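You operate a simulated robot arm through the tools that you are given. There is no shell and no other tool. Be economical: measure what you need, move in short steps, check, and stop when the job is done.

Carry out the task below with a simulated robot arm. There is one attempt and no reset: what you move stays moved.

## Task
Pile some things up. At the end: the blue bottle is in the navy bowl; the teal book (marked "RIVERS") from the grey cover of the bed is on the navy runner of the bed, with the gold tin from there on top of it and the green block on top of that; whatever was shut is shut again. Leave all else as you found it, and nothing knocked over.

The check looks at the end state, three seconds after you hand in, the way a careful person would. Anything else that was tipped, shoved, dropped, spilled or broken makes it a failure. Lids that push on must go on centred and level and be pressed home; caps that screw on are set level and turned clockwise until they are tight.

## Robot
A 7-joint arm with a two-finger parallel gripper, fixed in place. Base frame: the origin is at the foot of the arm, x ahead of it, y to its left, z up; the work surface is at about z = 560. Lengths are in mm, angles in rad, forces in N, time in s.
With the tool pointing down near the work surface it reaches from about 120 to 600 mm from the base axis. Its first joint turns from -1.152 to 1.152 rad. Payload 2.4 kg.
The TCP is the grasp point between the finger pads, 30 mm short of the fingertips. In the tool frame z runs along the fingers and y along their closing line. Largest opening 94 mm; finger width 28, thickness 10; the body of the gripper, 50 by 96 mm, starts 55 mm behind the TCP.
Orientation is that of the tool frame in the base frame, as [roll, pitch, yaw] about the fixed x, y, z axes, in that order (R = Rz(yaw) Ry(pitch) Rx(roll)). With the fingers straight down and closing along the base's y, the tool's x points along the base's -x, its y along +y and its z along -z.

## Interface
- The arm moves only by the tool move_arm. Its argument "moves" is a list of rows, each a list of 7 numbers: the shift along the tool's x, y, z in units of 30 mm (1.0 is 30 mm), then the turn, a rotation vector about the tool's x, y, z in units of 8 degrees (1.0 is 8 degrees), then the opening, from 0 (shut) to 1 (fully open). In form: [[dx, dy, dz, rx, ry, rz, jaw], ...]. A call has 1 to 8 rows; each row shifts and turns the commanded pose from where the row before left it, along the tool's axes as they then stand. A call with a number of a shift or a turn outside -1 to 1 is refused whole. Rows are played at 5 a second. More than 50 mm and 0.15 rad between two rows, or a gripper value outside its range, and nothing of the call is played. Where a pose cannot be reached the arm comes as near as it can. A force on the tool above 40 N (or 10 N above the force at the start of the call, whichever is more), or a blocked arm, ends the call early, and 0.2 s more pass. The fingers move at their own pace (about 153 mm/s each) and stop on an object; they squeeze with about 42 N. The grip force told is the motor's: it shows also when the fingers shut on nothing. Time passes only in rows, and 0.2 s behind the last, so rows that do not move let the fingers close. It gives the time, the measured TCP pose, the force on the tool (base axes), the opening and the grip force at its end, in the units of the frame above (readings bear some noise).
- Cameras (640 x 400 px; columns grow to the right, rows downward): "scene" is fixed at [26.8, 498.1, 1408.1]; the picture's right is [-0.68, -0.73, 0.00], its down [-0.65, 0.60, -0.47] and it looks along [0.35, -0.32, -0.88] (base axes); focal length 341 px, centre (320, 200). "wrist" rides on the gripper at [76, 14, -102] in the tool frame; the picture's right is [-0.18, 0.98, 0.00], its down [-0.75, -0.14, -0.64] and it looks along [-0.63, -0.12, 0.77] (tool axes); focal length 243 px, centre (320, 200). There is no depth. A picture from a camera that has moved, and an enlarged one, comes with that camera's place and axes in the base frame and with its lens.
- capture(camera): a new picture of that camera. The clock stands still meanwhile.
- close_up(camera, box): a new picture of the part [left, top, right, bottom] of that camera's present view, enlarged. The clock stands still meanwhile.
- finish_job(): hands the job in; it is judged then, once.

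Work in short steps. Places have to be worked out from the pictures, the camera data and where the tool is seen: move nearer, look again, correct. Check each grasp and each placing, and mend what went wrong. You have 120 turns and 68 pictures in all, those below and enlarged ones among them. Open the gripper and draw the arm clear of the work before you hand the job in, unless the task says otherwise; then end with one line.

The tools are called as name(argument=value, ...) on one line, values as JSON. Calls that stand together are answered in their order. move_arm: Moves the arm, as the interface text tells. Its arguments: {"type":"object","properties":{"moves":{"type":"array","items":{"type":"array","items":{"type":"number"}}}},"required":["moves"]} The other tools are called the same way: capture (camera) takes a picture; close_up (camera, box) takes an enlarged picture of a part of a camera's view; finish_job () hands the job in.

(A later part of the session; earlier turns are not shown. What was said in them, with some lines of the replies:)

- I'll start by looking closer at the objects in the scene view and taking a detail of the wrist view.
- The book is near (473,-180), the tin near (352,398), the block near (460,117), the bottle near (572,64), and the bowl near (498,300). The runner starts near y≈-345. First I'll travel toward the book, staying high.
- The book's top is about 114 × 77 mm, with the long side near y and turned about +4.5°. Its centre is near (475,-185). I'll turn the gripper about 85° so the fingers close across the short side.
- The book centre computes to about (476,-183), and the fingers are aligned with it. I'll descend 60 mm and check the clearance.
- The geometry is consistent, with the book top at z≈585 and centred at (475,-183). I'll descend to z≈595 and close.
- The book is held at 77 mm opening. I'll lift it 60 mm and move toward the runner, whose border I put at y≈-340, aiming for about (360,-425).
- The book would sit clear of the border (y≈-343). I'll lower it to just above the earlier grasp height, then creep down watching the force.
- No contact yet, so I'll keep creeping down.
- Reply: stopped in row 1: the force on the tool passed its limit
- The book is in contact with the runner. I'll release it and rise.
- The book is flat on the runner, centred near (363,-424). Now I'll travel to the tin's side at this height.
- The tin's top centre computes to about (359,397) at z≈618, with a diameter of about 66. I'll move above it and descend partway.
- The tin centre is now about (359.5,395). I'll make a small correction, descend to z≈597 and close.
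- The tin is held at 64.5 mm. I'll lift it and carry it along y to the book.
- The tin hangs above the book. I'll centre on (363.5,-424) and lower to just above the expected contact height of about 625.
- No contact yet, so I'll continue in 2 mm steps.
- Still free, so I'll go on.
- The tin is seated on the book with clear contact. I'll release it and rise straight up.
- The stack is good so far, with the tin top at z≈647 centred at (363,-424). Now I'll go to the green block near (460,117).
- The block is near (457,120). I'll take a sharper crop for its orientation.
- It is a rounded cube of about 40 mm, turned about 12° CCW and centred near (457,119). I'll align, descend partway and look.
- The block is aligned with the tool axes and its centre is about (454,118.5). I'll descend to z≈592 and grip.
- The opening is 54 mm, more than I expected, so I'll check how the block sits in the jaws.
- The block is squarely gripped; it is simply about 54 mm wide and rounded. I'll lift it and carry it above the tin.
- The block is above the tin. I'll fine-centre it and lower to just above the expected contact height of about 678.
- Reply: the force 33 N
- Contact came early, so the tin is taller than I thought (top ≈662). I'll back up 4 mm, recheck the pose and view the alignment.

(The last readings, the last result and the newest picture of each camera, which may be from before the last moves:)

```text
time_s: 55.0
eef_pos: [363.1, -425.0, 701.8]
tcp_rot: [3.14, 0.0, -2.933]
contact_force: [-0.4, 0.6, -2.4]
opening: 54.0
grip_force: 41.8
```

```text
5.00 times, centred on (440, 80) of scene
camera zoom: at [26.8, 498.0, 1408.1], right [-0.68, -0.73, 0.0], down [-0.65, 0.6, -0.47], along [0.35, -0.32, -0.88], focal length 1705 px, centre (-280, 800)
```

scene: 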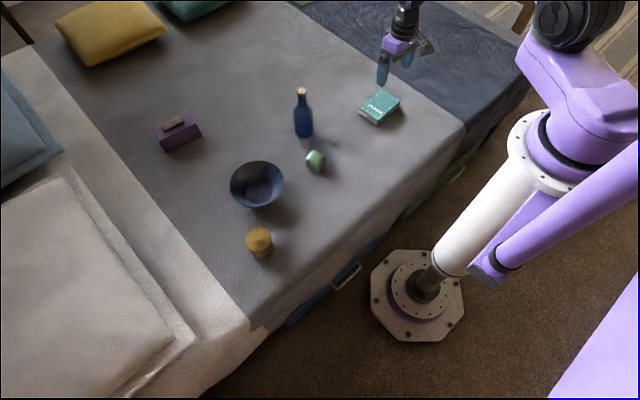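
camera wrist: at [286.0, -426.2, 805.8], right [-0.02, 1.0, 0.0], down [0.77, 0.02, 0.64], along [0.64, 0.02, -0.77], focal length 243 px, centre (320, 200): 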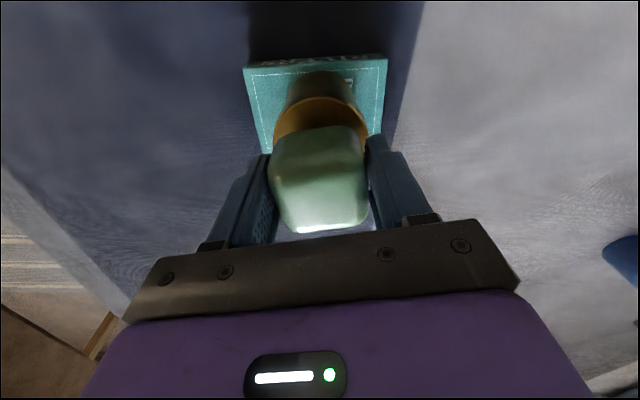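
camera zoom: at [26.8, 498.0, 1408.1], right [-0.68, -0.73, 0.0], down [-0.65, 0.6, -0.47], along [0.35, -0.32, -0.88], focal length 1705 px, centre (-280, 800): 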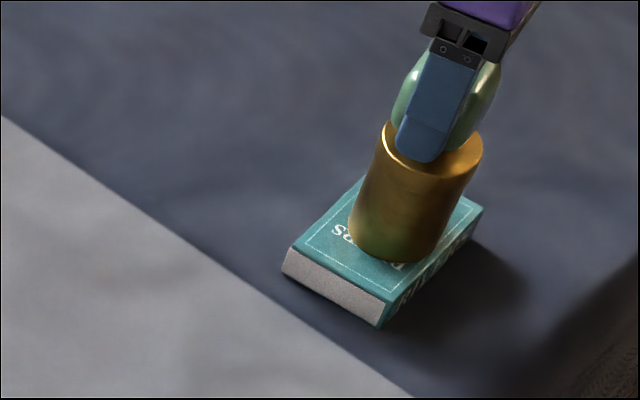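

The tin's near rim puts its centre at about (361,-425), and the block is at about the same place. I'll lower in small steps to contact.

move_arm(moves=[[0, 0, 0.1, 0, 0, 0, 0.3], [0, 0, 0, 0, 0, 0, 0.3]])

move_arm(moves=[[0, 0, 0.07, 0, 0, 0, 0.3], [0, 0, 0, 0, 0, 0, 0.3]])

```text
time_s: 55.6
eef_pos: [363.2, -425.0, 698.4]
tcp_rot: [3.14, -0.001, -2.936]
contact_force: [0.9, -0.1, -3.9]
opening: 54.1
grip_force: 41.5
```

```text
time_s: 56.2
eef_pos: [363.2, -424.8, 695.8]
tcp_rot: [3.14, 0.001, -2.934]
contact_force: [0.4, -0.6, -2.5]
opening: 54.4
grip_force: 42.2
```

move_arm(moves=[[0, 0, 0.05, 0, 0, 0, 0.3], [0, 0, 0, 0, 0, 0, 0.3]])

close_up(camera="scene", box=[400, 40, 480, 120])

```text
time_s: 56.8
eef_pos: [362.2, -425.4, 696.0]
tcp_rot: [3.139, -0.001, -2.934]
contact_force: [0.4, -0.7, -2.9]
opening: 54.0
grip_force: 42.2
```

```text
5.00 times, centred on (440, 80) of scene
camera zoom: at [26.8, 498.0, 1408.1], right [-0.68, -0.73, 0.0], down [-0.65, 0.6, -0.47], along [0.35, -0.32, -0.88], focal length 1705 px, centre (-280, 800)
```

zoom: 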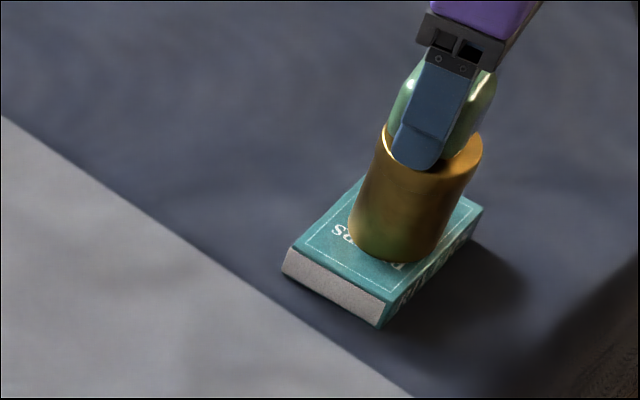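

The force is still at its free value, so I'll take another small step down.

move_arm(moves=[[0, 0, 0.05, 0, 0, 0, 0.3], [0, 0, 0, 0, 0, 0, 0.3]])

move_arm(moves=[[0, 0, 0.03, 0, 0, 0, 0.3], [0, 0, 0, 0, 0, 0, 0.3]])

```text
time_s: 57.4
eef_pos: [363.1, -425.0, 694.1]
tcp_rot: [-3.139, 0.0, -2.933]
contact_force: [-0.2, 1.0, 4.1]
opening: 54.4
grip_force: 41.9
```

```text
time_s: 58.0
eef_pos: [364.1, -425.1, 694.0]
tcp_rot: [-3.141, 0.0, -2.935]
contact_force: [-3.1, 0.5, 18.6]
opening: 54.2
grip_force: 41.9
```

The block is in contact. I'll ease the pressure slightly, open gently and rise.

move_arm(moves=[[0, 0, -0.04, 0, 0, 0, 0.3], [0, 0, 0, 0, 0, 0, 0.65], [0, 0, 0, 0, 0, 0, 1], [0, 0, 0, 0, 0, 0, 1]])

close_up(camera="scene", box=[400, 40, 480, 120])

move_arm(moves=[[0, 0, -0.5, 0, 0, 0, 1], [0, 0, -1, 0, 0, 0, 1], [0, 0, -1, 0, 0, 0, 1], [0, 0, -1, 0, 0, 0, 1], [0, 0, -1, 0, 0, 0, 1]])

capture(camera="wrist")

close_up(camera="scene", box=[400, 40, 480, 120])

```text
time_s: 59.0
eef_pos: [363.4, -425.1, 693.8]
tcp_rot: [3.14, -0.002, -2.932]
contact_force: [-0.2, -0.3, -0.3]
opening: 93.8
grip_force: 0.1
```

```text
5.00 times, centred on (440, 80) of scene
camera zoom: at [26.8, 498.1, 1408.1], right [-0.68, -0.73, 0.0], down [-0.65, 0.6, -0.47], along [0.35, -0.32, -0.88], focal length 1705 px, centre (-280, 800)
```

zoom: 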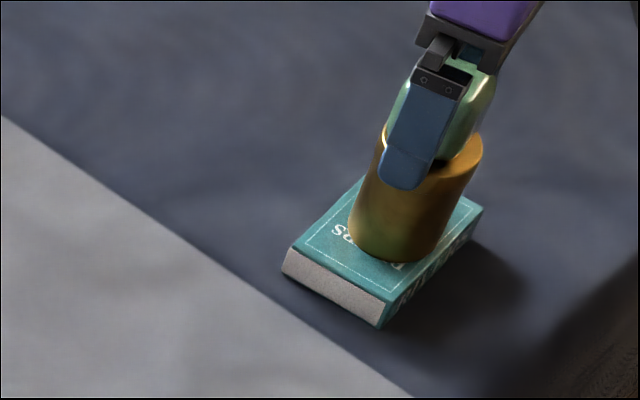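

```text
time_s: 60.2
eef_pos: [363.2, -426.2, 828.9]
tcp_rot: [3.139, -0.003, -2.934]
contact_force: [-0.4, -0.2, -0.4]
opening: 93.8
grip_force: 0.0
```

```text
30 pictures are left
camera wrist: at [286.1, -427.1, 932.9], right [-0.02, 1.0, 0.0], down [0.77, 0.02, 0.64], along [0.64, 0.02, -0.77], focal length 243 px, centre (320, 200)
```

wrist: 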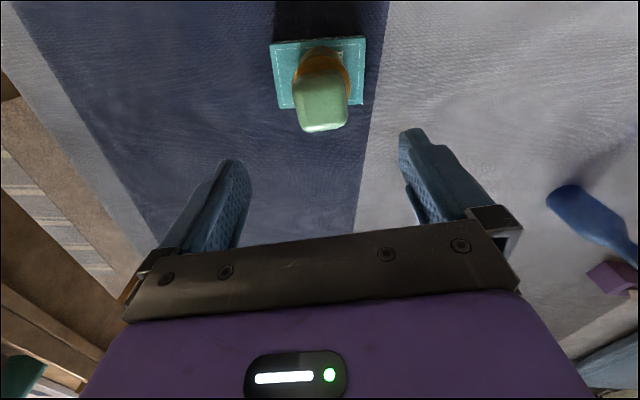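

```text
5.00 times, centred on (440, 80) of scene
camera zoom: at [26.8, 498.1, 1408.1], right [-0.68, -0.73, 0.0], down [-0.65, 0.6, -0.47], along [0.35, -0.32, -0.88], focal length 1705 px, centre (-280, 800)
```

zoom: 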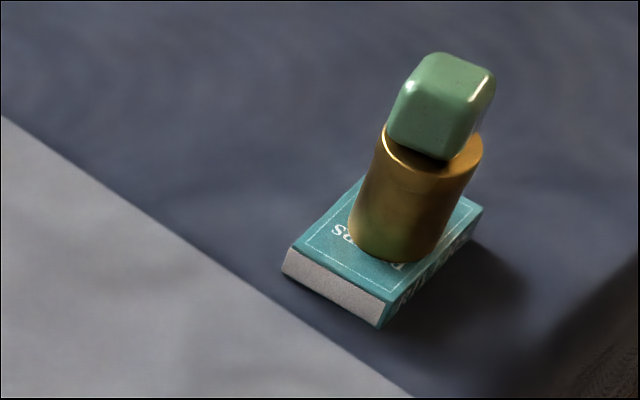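

The three-piece stack stands well. Now I'll go for the bottle near (572,64), travelling at z≈829, well above its cork.

move_arm(moves=[[-0.53, 0.92, 0, 0, 0, 0, 1], [-0.53, 0.92, 0, 0, 0, 0, 1], [-0.53, 0.92, 0, 0, 0, 0, 1], [-0.53, 0.92, 0, 0, 0, 0, 1], [-0.53, 0.92, 0, 0, 0, 0, 1], [-0.53, 0.92, 0, 0, 0, 0, 1], [-0.53, 0.92, 0, 0, 0, 0, 1], [-0.53, 0.92, 0, 0, 0, 0, 1]])

move_arm(moves=[[-0.53, 0.92, 0, 0, 0, 0, 1], [-0.53, 0.92, 0, 0, 0, 0, 1], [-0.53, 0.92, 0, 0, 0, 0, 1], [-0.53, 0.92, 0, 0, 0, 0, 1], [-0.53, 0.92, 0, 0, 0, 0, 1], [-0.53, 0.92, 0, 0, 0, 0, 1], [-0.53, 0.92, 0, 0, 0, 0, 1], [-0.53, 0.92, 0, 0, 0, 0, 1]])

capture(camera="wrist")

close_up(camera="scene", box=[250, 60, 370, 180])

```text
time_s: 62.0
eef_pos: [440.7, -183.0, 830.0]
tcp_rot: [3.141, 0.0, -2.934]
contact_force: [-1.0, -0.7, -0.1]
opening: 94.1
grip_force: 0.1
```

```text
time_s: 63.8
eef_pos: [521.5, 59.0, 829.6]
tcp_rot: [3.14, 0.0, -2.934]
contact_force: [-0.2, 0.7, 1.0]
opening: 94.3
grip_force: 0.0
```

```text
28 pictures are left
camera wrist: at [443.9, 57.9, 933.7], right [-0.02, 1.0, 0.0], down [0.77, 0.02, 0.64], along [0.64, 0.02, -0.77], focal length 243 px, centre (320, 200)
```

wrist: 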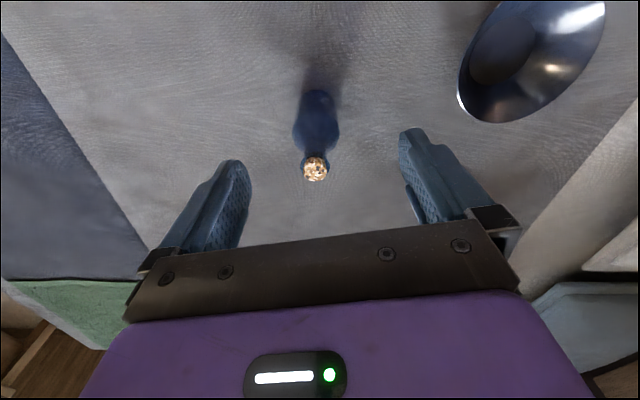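

```text
3.33 times, centred on (310, 120) of scene
camera zoom: at [26.8, 498.1, 1408.1], right [-0.68, -0.73, 0.0], down [-0.65, 0.6, -0.47], along [0.35, -0.32, -0.88], focal length 1137 px, centre (353, 467)
```

zoom: 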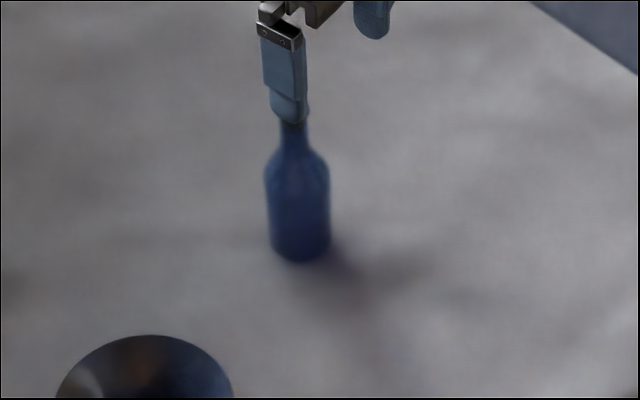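

The bottle axis is at about (578,57), with the cork top at z≈728. I'll zoom in on it.

close_up(camera="wrist", box=[260, 80, 370, 190])

```text
3.64 times, centred on (315, 135) of wrist
camera zoom: at [443.9, 57.9, 933.7], right [-0.02, 1.0, 0.0], down [0.77, 0.02, 0.64], along [0.64, 0.02, -0.77], focal length 882 px, centre (338, 436)
```

zoom: 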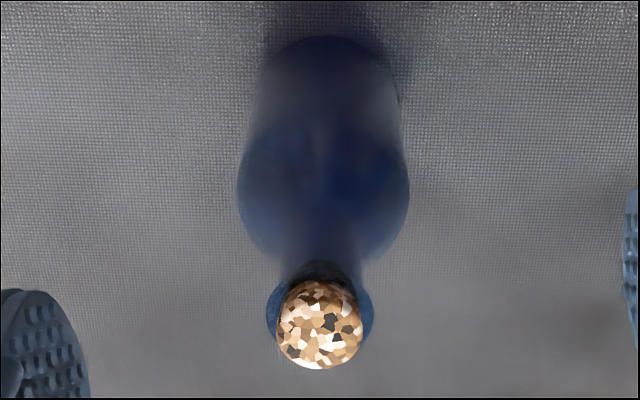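

The cork has a glass lip below it (z≈714, 31 mm wide), then the neck. I'll centre above the bottle and descend to about 765 to check.

move_arm(moves=[[-0.91, -0.23, 0, 0, 0, 0, 1], [-0.91, -0.23, 0, 0, 0, 0, 1], [0, 0, 1, 0, 0, 0, 1], [0, 0, 1, 0, 0, 0, 1]])

capture(camera="wrist")

close_up(camera="scene", box=[250, 60, 350, 160])

```text
time_s: 64.8
eef_pos: [576.9, 57.4, 770.1]
tcp_rot: [3.139, -0.001, -2.935]
contact_force: [0.2, -0.3, 0.2]
opening: 93.9
grip_force: 0.0
```

```text
25 pictures are left
camera wrist: at [500.0, 55.8, 873.8], right [-0.02, 1.0, 0.0], down [0.77, 0.02, 0.64], along [0.64, 0.02, -0.77], focal length 243 px, centre (320, 200)
```

wrist: 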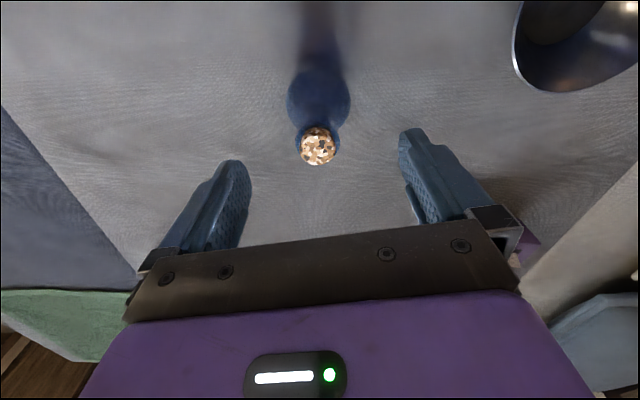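

```text
4.00 times, centred on (300, 110) of scene
camera zoom: at [26.8, 498.1, 1408.1], right [-0.68, -0.73, 0.0], down [-0.65, 0.6, -0.47], along [0.35, -0.32, -0.88], focal length 1364 px, centre (400, 560)
```

zoom: 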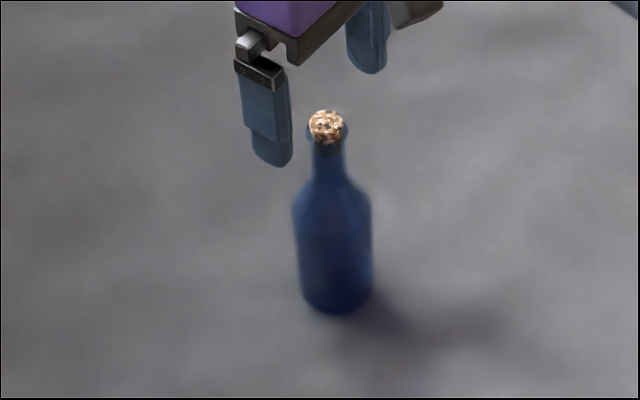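

The cork is at (575.5,57), well centred under the tool. I'll descend to z≈706.

move_arm(moves=[[0.03, 0, 1, 0, 0, 0, 1], [0, 0, 1, 0, 0, 0, 1], [0, 0, 0.13, 0, 0, 0, 1]])

capture(camera="wrist")

close_up(camera="scene", box=[250, 60, 350, 160])

```text
time_s: 65.6
eef_pos: [577.0, 55.6, 704.8]
tcp_rot: [3.141, 0.0, -2.934]
contact_force: [0.3, -0.1, 0.7]
opening: 93.9
grip_force: 0.1
```

```text
23 pictures are left
camera wrist: at [499.0, 55.2, 808.7], right [-0.02, 1.0, 0.0], down [0.77, 0.02, 0.64], along [0.64, 0.02, -0.77], focal length 243 px, centre (320, 200)
```

wrist: 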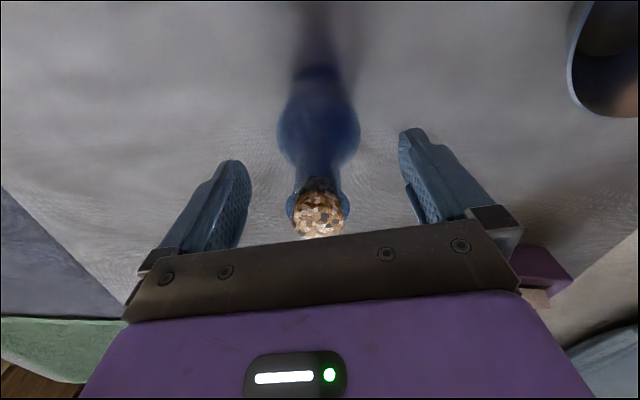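

```text
4.00 times, centred on (300, 110) of scene
camera zoom: at [26.8, 498.1, 1408.1], right [-0.68, -0.73, 0.0], down [-0.65, 0.6, -0.47], along [0.35, -0.32, -0.88], focal length 1364 px, centre (400, 560)
```

zoom: 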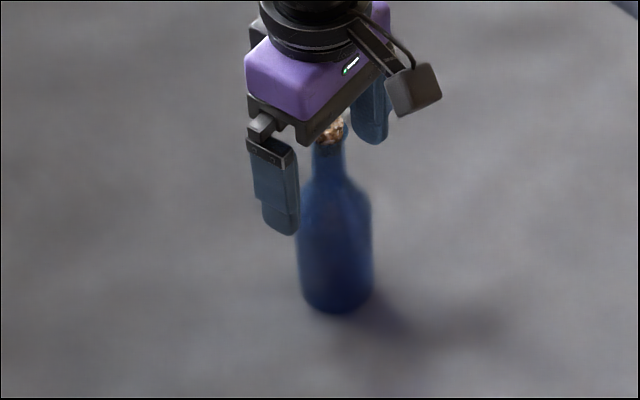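

The neck is centred between the fingers. I'll close in stages.

move_arm(moves=[[0, 0.03, 0, 0, 0, 0, 0.6], [0, 0, 0, 0, 0, 0, 0.42], [0, 0, 0, 0, 0, 0, 0.3], [0, 0, 0, 0, 0, 0, 0.1], [0, 0, 0, 0, 0, 0, 0.1]])

close_up(camera="scene", box=[250, 60, 350, 160])

```text
time_s: 66.8
eef_pos: [576.2, 55.8, 707.0]
tcp_rot: [3.141, -0.001, -2.937]
contact_force: [-3.1, -8.3, 26.4]
opening: 29.9
grip_force: 42.5
```

```text
4.00 times, centred on (300, 110) of scene
camera zoom: at [26.2, 497.9, 1408.2], right [-0.68, -0.73, 0.0], down [-0.64, 0.6, -0.47], along [0.35, -0.32, -0.88], focal length 1364 px, centre (400, 560)
```

zoom: 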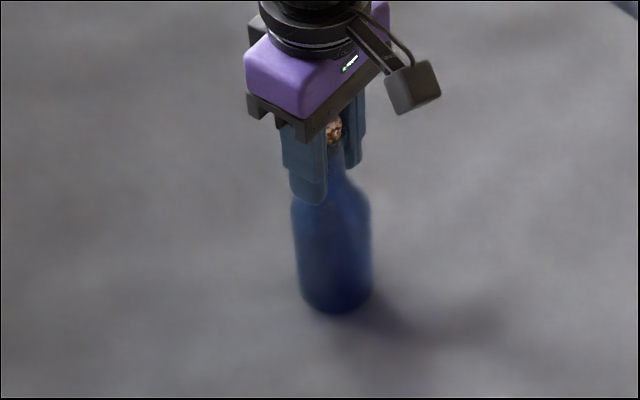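

The fingertips are wedging on the shoulder (26 N upward). I'll open a little, raise about 6 mm and regrip on the neck.

move_arm(moves=[[0, 0, 0, 0, 0, 0, 0.45], [0, 0.02, -0.2, 0, 0, 0, 0.45], [0, 0, 0, 0, 0, 0, 0.36], [0, 0, 0, 0, 0, 0, 0.1], [0, 0, 0, 0, 0, 0, 0.1]])

close_up(camera="scene", box=[250, 60, 350, 160])

```text
time_s: 68.0
eef_pos: [575.6, 58.8, 712.1]
tcp_rot: [3.141, -0.001, -2.933]
contact_force: [0.0, 0.3, -0.1]
opening: 28.7
grip_force: 41.8
```

```text
4.00 times, centred on (300, 110) of scene
camera zoom: at [26.8, 498.1, 1408.1], right [-0.68, -0.73, 0.0], down [-0.65, 0.6, -0.47], along [0.35, -0.32, -0.88], focal length 1364 px, centre (400, 560)
```

zoom: 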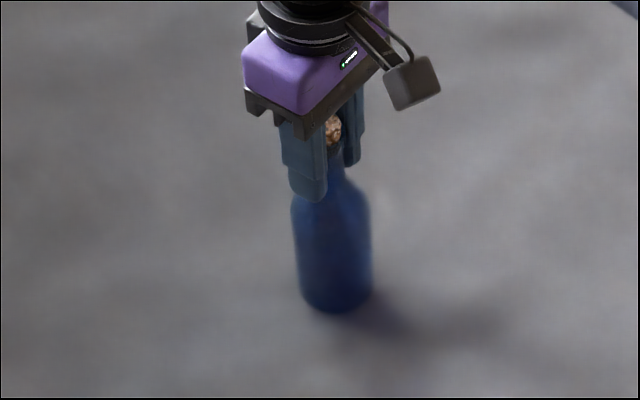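

Now the grip is clean at 28.7 mm with no residual force. I'll lift 90 mm and move partway toward the bowl.

move_arm(moves=[[0, 0, -0.3, 0, 0, 0, 0.1], [0, 0, -0.7, 0, 0, 0, 0.1], [0, 0, -1, 0, 0, 0, 0.1], [0, 0, -1, 0, 0, 0, 0.1]])

move_arm(moves=[[0.1, 0.7, 0, 0, 0, 0, 0.1], [0.1, 0.8, 0, 0, 0, 0, 0.1], [0.1, 0.8, 0, 0, 0, 0, 0.1], [0.1, 0.8, 0, 0, 0, 0, 0.1], [0.1, 0.8, 0, 0, 0, 0, 0.1], [0.1, 0.8, 0, 0, 0, 0, 0.1], [0.1, 0.5, 0, 0, 0, 0, 0.1], [0, 0, 0, 0, 0, 0, 0.1]])

capture(camera="wrist")

close_up(camera="scene", box=[210, 90, 330, 210])

```text
time_s: 69.0
eef_pos: [576.2, 56.9, 801.4]
tcp_rot: [3.14, -0.001, -2.932]
contact_force: [0.3, -0.5, -1.9]
opening: 28.8
grip_force: 41.5
```

```text
time_s: 70.8
eef_pos: [523.9, 205.9, 801.1]
tcp_rot: [3.139, -0.001, -2.935]
contact_force: [-0.5, 0.0, -2.6]
opening: 28.8
grip_force: 42.2
```

```text
19 pictures are left
camera wrist: at [445.8, 205.7, 905.6], right [-0.02, 1.0, 0.0], down [0.77, 0.02, 0.64], along [0.64, 0.02, -0.77], focal length 243 px, centre (320, 200)
```

wrist: 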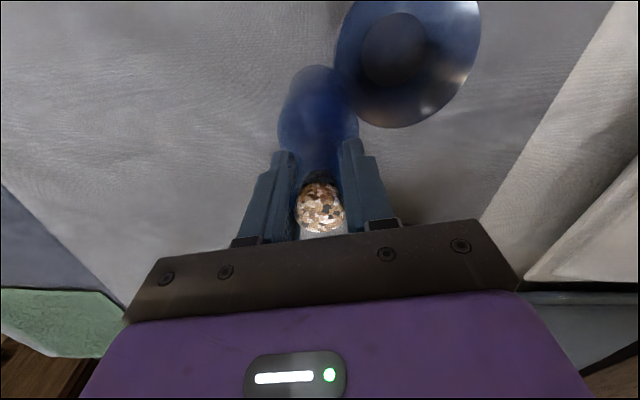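

```text
3.33 times, centred on (270, 150) of scene
camera zoom: at [26.8, 498.1, 1408.1], right [-0.68, -0.73, 0.0], down [-0.65, 0.6, -0.47], along [0.35, -0.32, -0.88], focal length 1137 px, centre (487, 367)
```

zoom: 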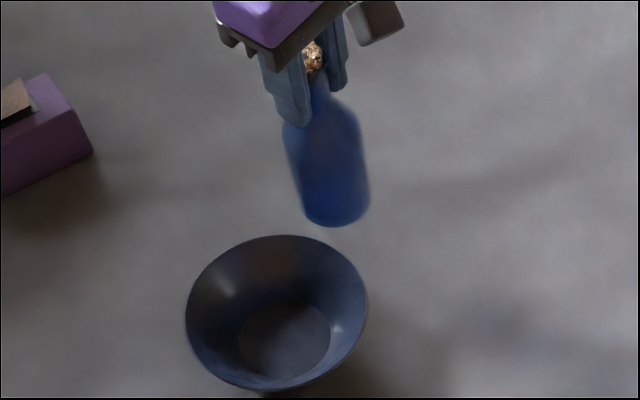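

The bowl centre is at about (495,299), with a floor of about 76 mm and the rim at z≈616. The bottle bottom is at about 649 and hangs vertical. I'll move over the bowl.

move_arm(moves=[[0.06, 0.6, 0, 0, 0, 0, 0.1], [0.06, 0.7, 0, 0, 0, 0, 0.1], [0.06, 0.7, 0, 0, 0, 0, 0.1], [0.06, 0.7, 0, 0, 0, 0, 0.1], [0.06, 0.53, 0, 0, 0, 0, 0.1], [0, 0, 0, 0, 0, 0, 0.1]])

capture(camera="wrist")

close_up(camera="scene", box=[200, 110, 320, 230])

```text
time_s: 72.2
eef_pos: [495.8, 300.2, 801.1]
tcp_rot: [3.14, 0.0, -2.933]
contact_force: [-0.5, 0.2, -2.1]
opening: 28.5
grip_force: 41.7
```

```text
17 pictures are left
camera wrist: at [417.9, 298.0, 905.5], right [-0.02, 1.0, 0.0], down [0.77, 0.02, 0.64], along [0.64, 0.01, -0.77], focal length 243 px, centre (320, 200)
```

wrist: 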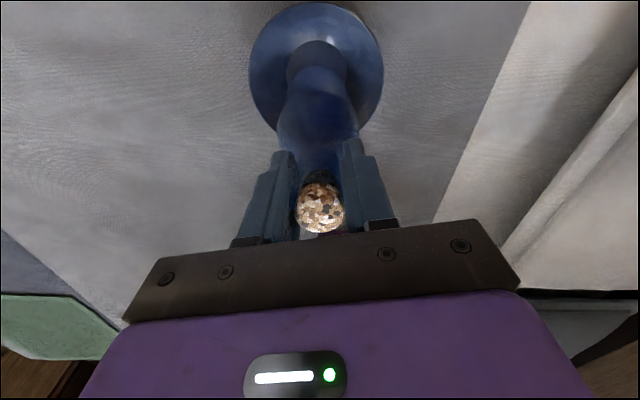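

```text
3.33 times, centred on (260, 170) of scene
camera zoom: at [26.8, 498.1, 1408.1], right [-0.68, -0.73, 0.0], down [-0.65, 0.6, -0.47], along [0.35, -0.32, -0.88], focal length 1137 px, centre (520, 300)
```

zoom: 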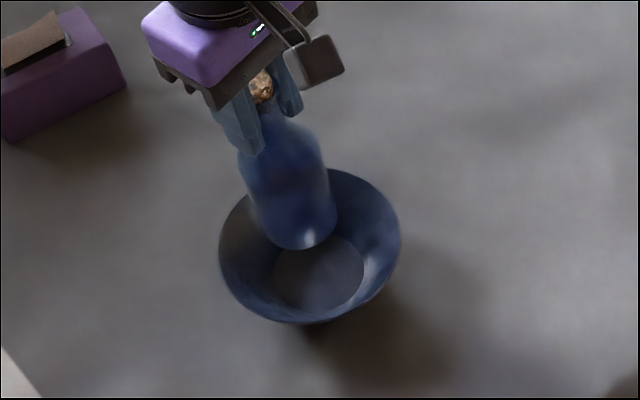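

The bottle is centred over the bowl within about 3 mm. I'll make a small correction and lower to z≈727.

move_arm(moves=[[0.05, -0.07, 0.8, 0, 0, 0, 0.1], [0, 0, 0.8, 0, 0, 0, 0.1], [0, 0, 0.6, 0, 0, 0, 0.1], [0, 0, 0.2, 0, 0, 0, 0.1], [0, 0, 0, 0, 0, 0, 0.1]])

close_up(camera="scene", box=[200, 110, 320, 230])

```text
time_s: 73.4
eef_pos: [493.2, 295.7, 728.7]
tcp_rot: [3.14, -0.002, -2.933]
contact_force: [-0.4, -0.1, -1.7]
opening: 28.7
grip_force: 41.9
```

```text
3.33 times, centred on (260, 170) of scene
camera zoom: at [26.8, 498.1, 1408.1], right [-0.68, -0.73, 0.0], down [-0.65, 0.6, -0.47], along [0.35, -0.32, -0.88], focal length 1137 px, centre (520, 300)
```

zoom: 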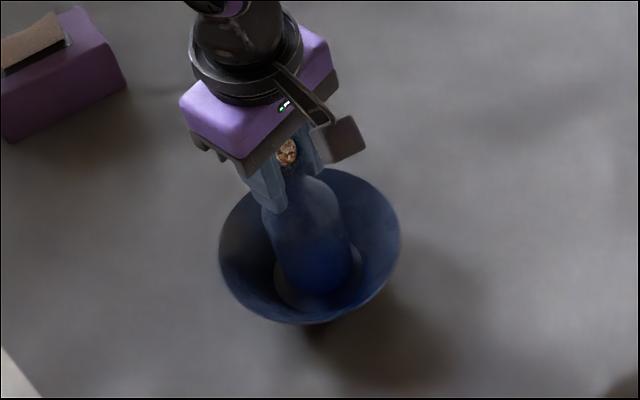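

The bottle is inside the bowl with no contact yet, so I'll creep down.

move_arm(moves=[[0, 0, 0.1, 0, 0, 0, 0.1], [0, 0, 0, 0, 0, 0, 0.1]])

move_arm(moves=[[0, 0, 0.08, 0, 0, 0, 0.1], [0, 0, 0, 0, 0, 0, 0.1]])

move_arm(moves=[[0, 0, 0.06, 0, 0, 0, 0.1], [0, 0, 0, 0, 0, 0, 0.1]])

```text
time_s: 74.0
eef_pos: [492.5, 296.5, 725.8]
tcp_rot: [3.14, 0.0, -2.934]
contact_force: [0.3, -0.5, -2.0]
opening: 29.0
grip_force: 42.0
```

```text
time_s: 74.6
eef_pos: [493.2, 295.7, 724.2]
tcp_rot: [3.14, -0.001, -2.935]
contact_force: [1.4, 0.1, -1.1]
opening: 28.8
grip_force: 41.7
```

```text
time_s: 75.2
eef_pos: [493.6, 296.4, 722.7]
tcp_rot: [3.139, 0.001, -2.934]
contact_force: [-0.8, 0.7, -2.2]
opening: 28.5
grip_force: 42.4
```

move_arm(moves=[[0, 0, 0.06, 0, 0, 0, 0.1], [0, 0, 0, 0, 0, 0, 0.1]])

move_arm(moves=[[0, 0, 0.05, 0, 0, 0, 0.1], [0, 0, 0, 0, 0, 0, 0.1]])

```text
time_s: 75.8
eef_pos: [493.8, 296.3, 720.2]
tcp_rot: [3.14, -0.001, -2.935]
contact_force: [-0.7, 0.2, -2.2]
opening: 28.6
grip_force: 41.8
```

```text
time_s: 76.4
eef_pos: [493.4, 297.2, 718.7]
tcp_rot: [3.139, -0.002, -2.933]
contact_force: [0.1, 0.1, -1.7]
opening: 28.8
grip_force: 42.7
```

Still free, so I'll continue down in small steps.

move_arm(moves=[[0, 0, 0.05, 0, 0, 0, 0.1], [0, 0, 0, 0, 0, 0, 0.1]])

move_arm(moves=[[0, 0, 0.05, 0, 0, 0, 0.1], [0, 0, 0, 0, 0, 0, 0.1]])

```text
time_s: 77.0
eef_pos: [492.9, 296.4, 717.2]
tcp_rot: [3.137, 0.0, -2.933]
contact_force: [0.4, -0.8, -0.7]
opening: 28.7
grip_force: 42.0
```

```text
time_s: 77.6
eef_pos: [494.6, 297.2, 717.4]
tcp_rot: [3.139, -0.002, -2.932]
contact_force: [-3.9, -4.6, 22.9]
opening: 29.0
grip_force: 42.4
```

Contact with the bowl floor at 22 N. I'll check the seating before releasing.

move_arm(moves=[[0, 0, -0.03, 0, 0, 0, 0.1], [0, 0, 0, 0, 0, 0, 0.1]])

close_up(camera="scene", box=[200, 110, 320, 230])

```text
time_s: 78.2
eef_pos: [493.1, 296.1, 718.1]
tcp_rot: [3.139, 0.001, -2.934]
contact_force: [0.9, -2.8, 13.4]
opening: 28.7
grip_force: 41.8
```

```text
3.33 times, centred on (260, 170) of scene
camera zoom: at [26.6, 497.9, 1408.2], right [-0.68, -0.73, 0.0], down [-0.64, 0.6, -0.47], along [0.35, -0.32, -0.88], focal length 1137 px, centre (520, 300)
```

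zoom: 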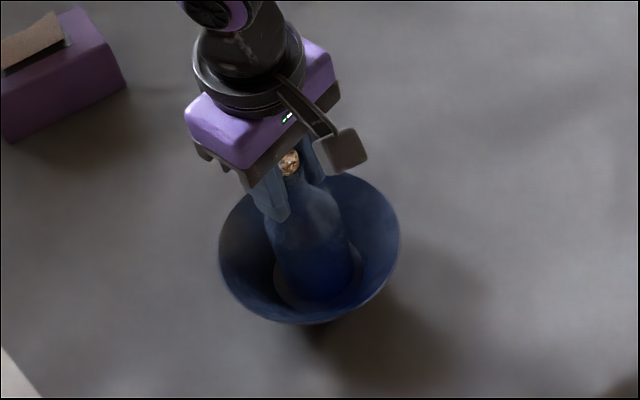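

The bottle stands upright on the bowl floor. I'll release it and rise straight up.

move_arm(moves=[[0, 0, 0, 0, 0, 0, 0.4], [0, 0, 0, 0, 0, 0, 0.7], [0, 0, 0, 0, 0, 0, 1], [0, 0, -0.5, 0, 0, 0, 1], [0, 0, -1, 0, 0, 0, 1], [0, 0, -1, 0, 0, 0, 1], [0, 0, -1, 0, 0, 0, 1]])

close_up(camera="scene", box=[200, 110, 320, 230])

```text
time_s: 79.8
eef_pos: [493.2, 296.3, 821.8]
tcp_rot: [3.14, -0.002, -2.934]
contact_force: [0.0, -0.3, -1.0]
opening: 93.9
grip_force: 0.1
```

```text
3.33 times, centred on (260, 170) of scene
camera zoom: at [26.8, 498.1, 1408.1], right [-0.68, -0.73, 0.0], down [-0.65, 0.6, -0.47], along [0.35, -0.32, -0.88], focal length 1137 px, centre (520, 300)
```

zoom: 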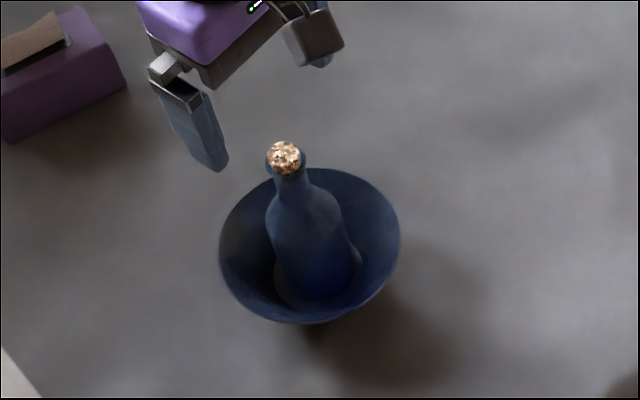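

The bottle stands upright in the bowl. I'll draw the arm back clear and take a final overview.

move_arm(moves=[[1, -0.3, -0.5, 0, 0, 0, 1], [1, -0.5, -0.5, 0, 0, 0, 1], [1, -0.8, 0, 0, 0, 0, 1], [0.8, -1, 0, 0, 0, 0, 1], [0.3, -1, 0, 0, 0, 0, 1], [0.2, -1, 0, 0, 0, 0, 1]])

capture(camera="scene")

close_up(camera="scene", box=[390, 30, 490, 130])

```text
time_s: 81.2
eef_pos: [396.5, 135.4, 851.6]
tcp_rot: [3.139, 0.001, -2.933]
contact_force: [1.3, 0.3, 0.4]
opening: 94.1
grip_force: 0.1
```

```text
12 pictures are left
```

scene: 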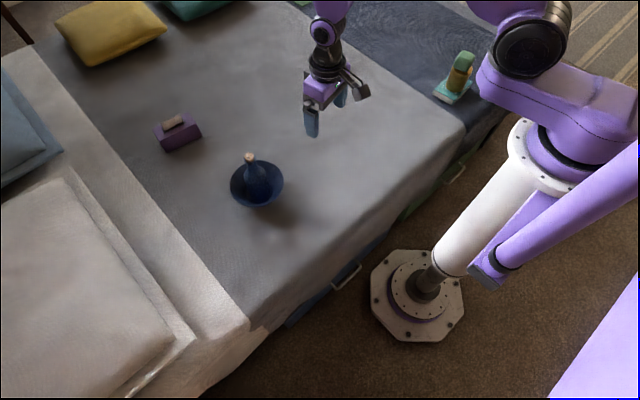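

```text
4.00 times, centred on (440, 80) of scene
camera zoom: at [26.7, 498.1, 1408.1], right [-0.68, -0.73, 0.0], down [-0.65, 0.6, -0.47], along [0.35, -0.32, -0.88], focal length 1364 px, centre (-160, 680)
```

zoom: 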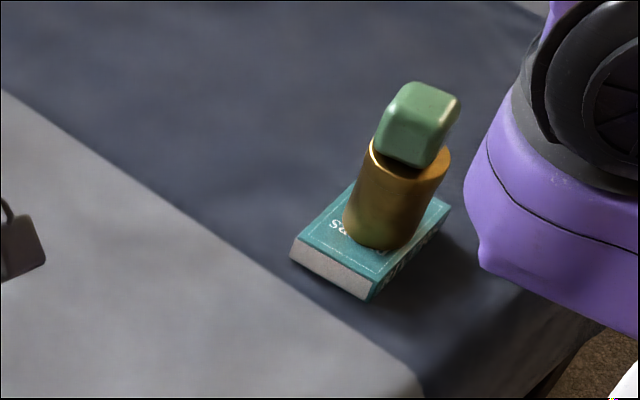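

Everything is in place, nothing else has moved, the gripper is open and the arm is clear. I'll hand the job in.

finish_job()

```text
The job is handed in.
```

The blue bottle stands upright in the navy bowl, and the teal "RIVERS" book is on the navy runner with the gold tin on it and the green block on top. I opened nothing, so whatever was shut stayed shut, and the last pictures show nothing else moved or knocked over.
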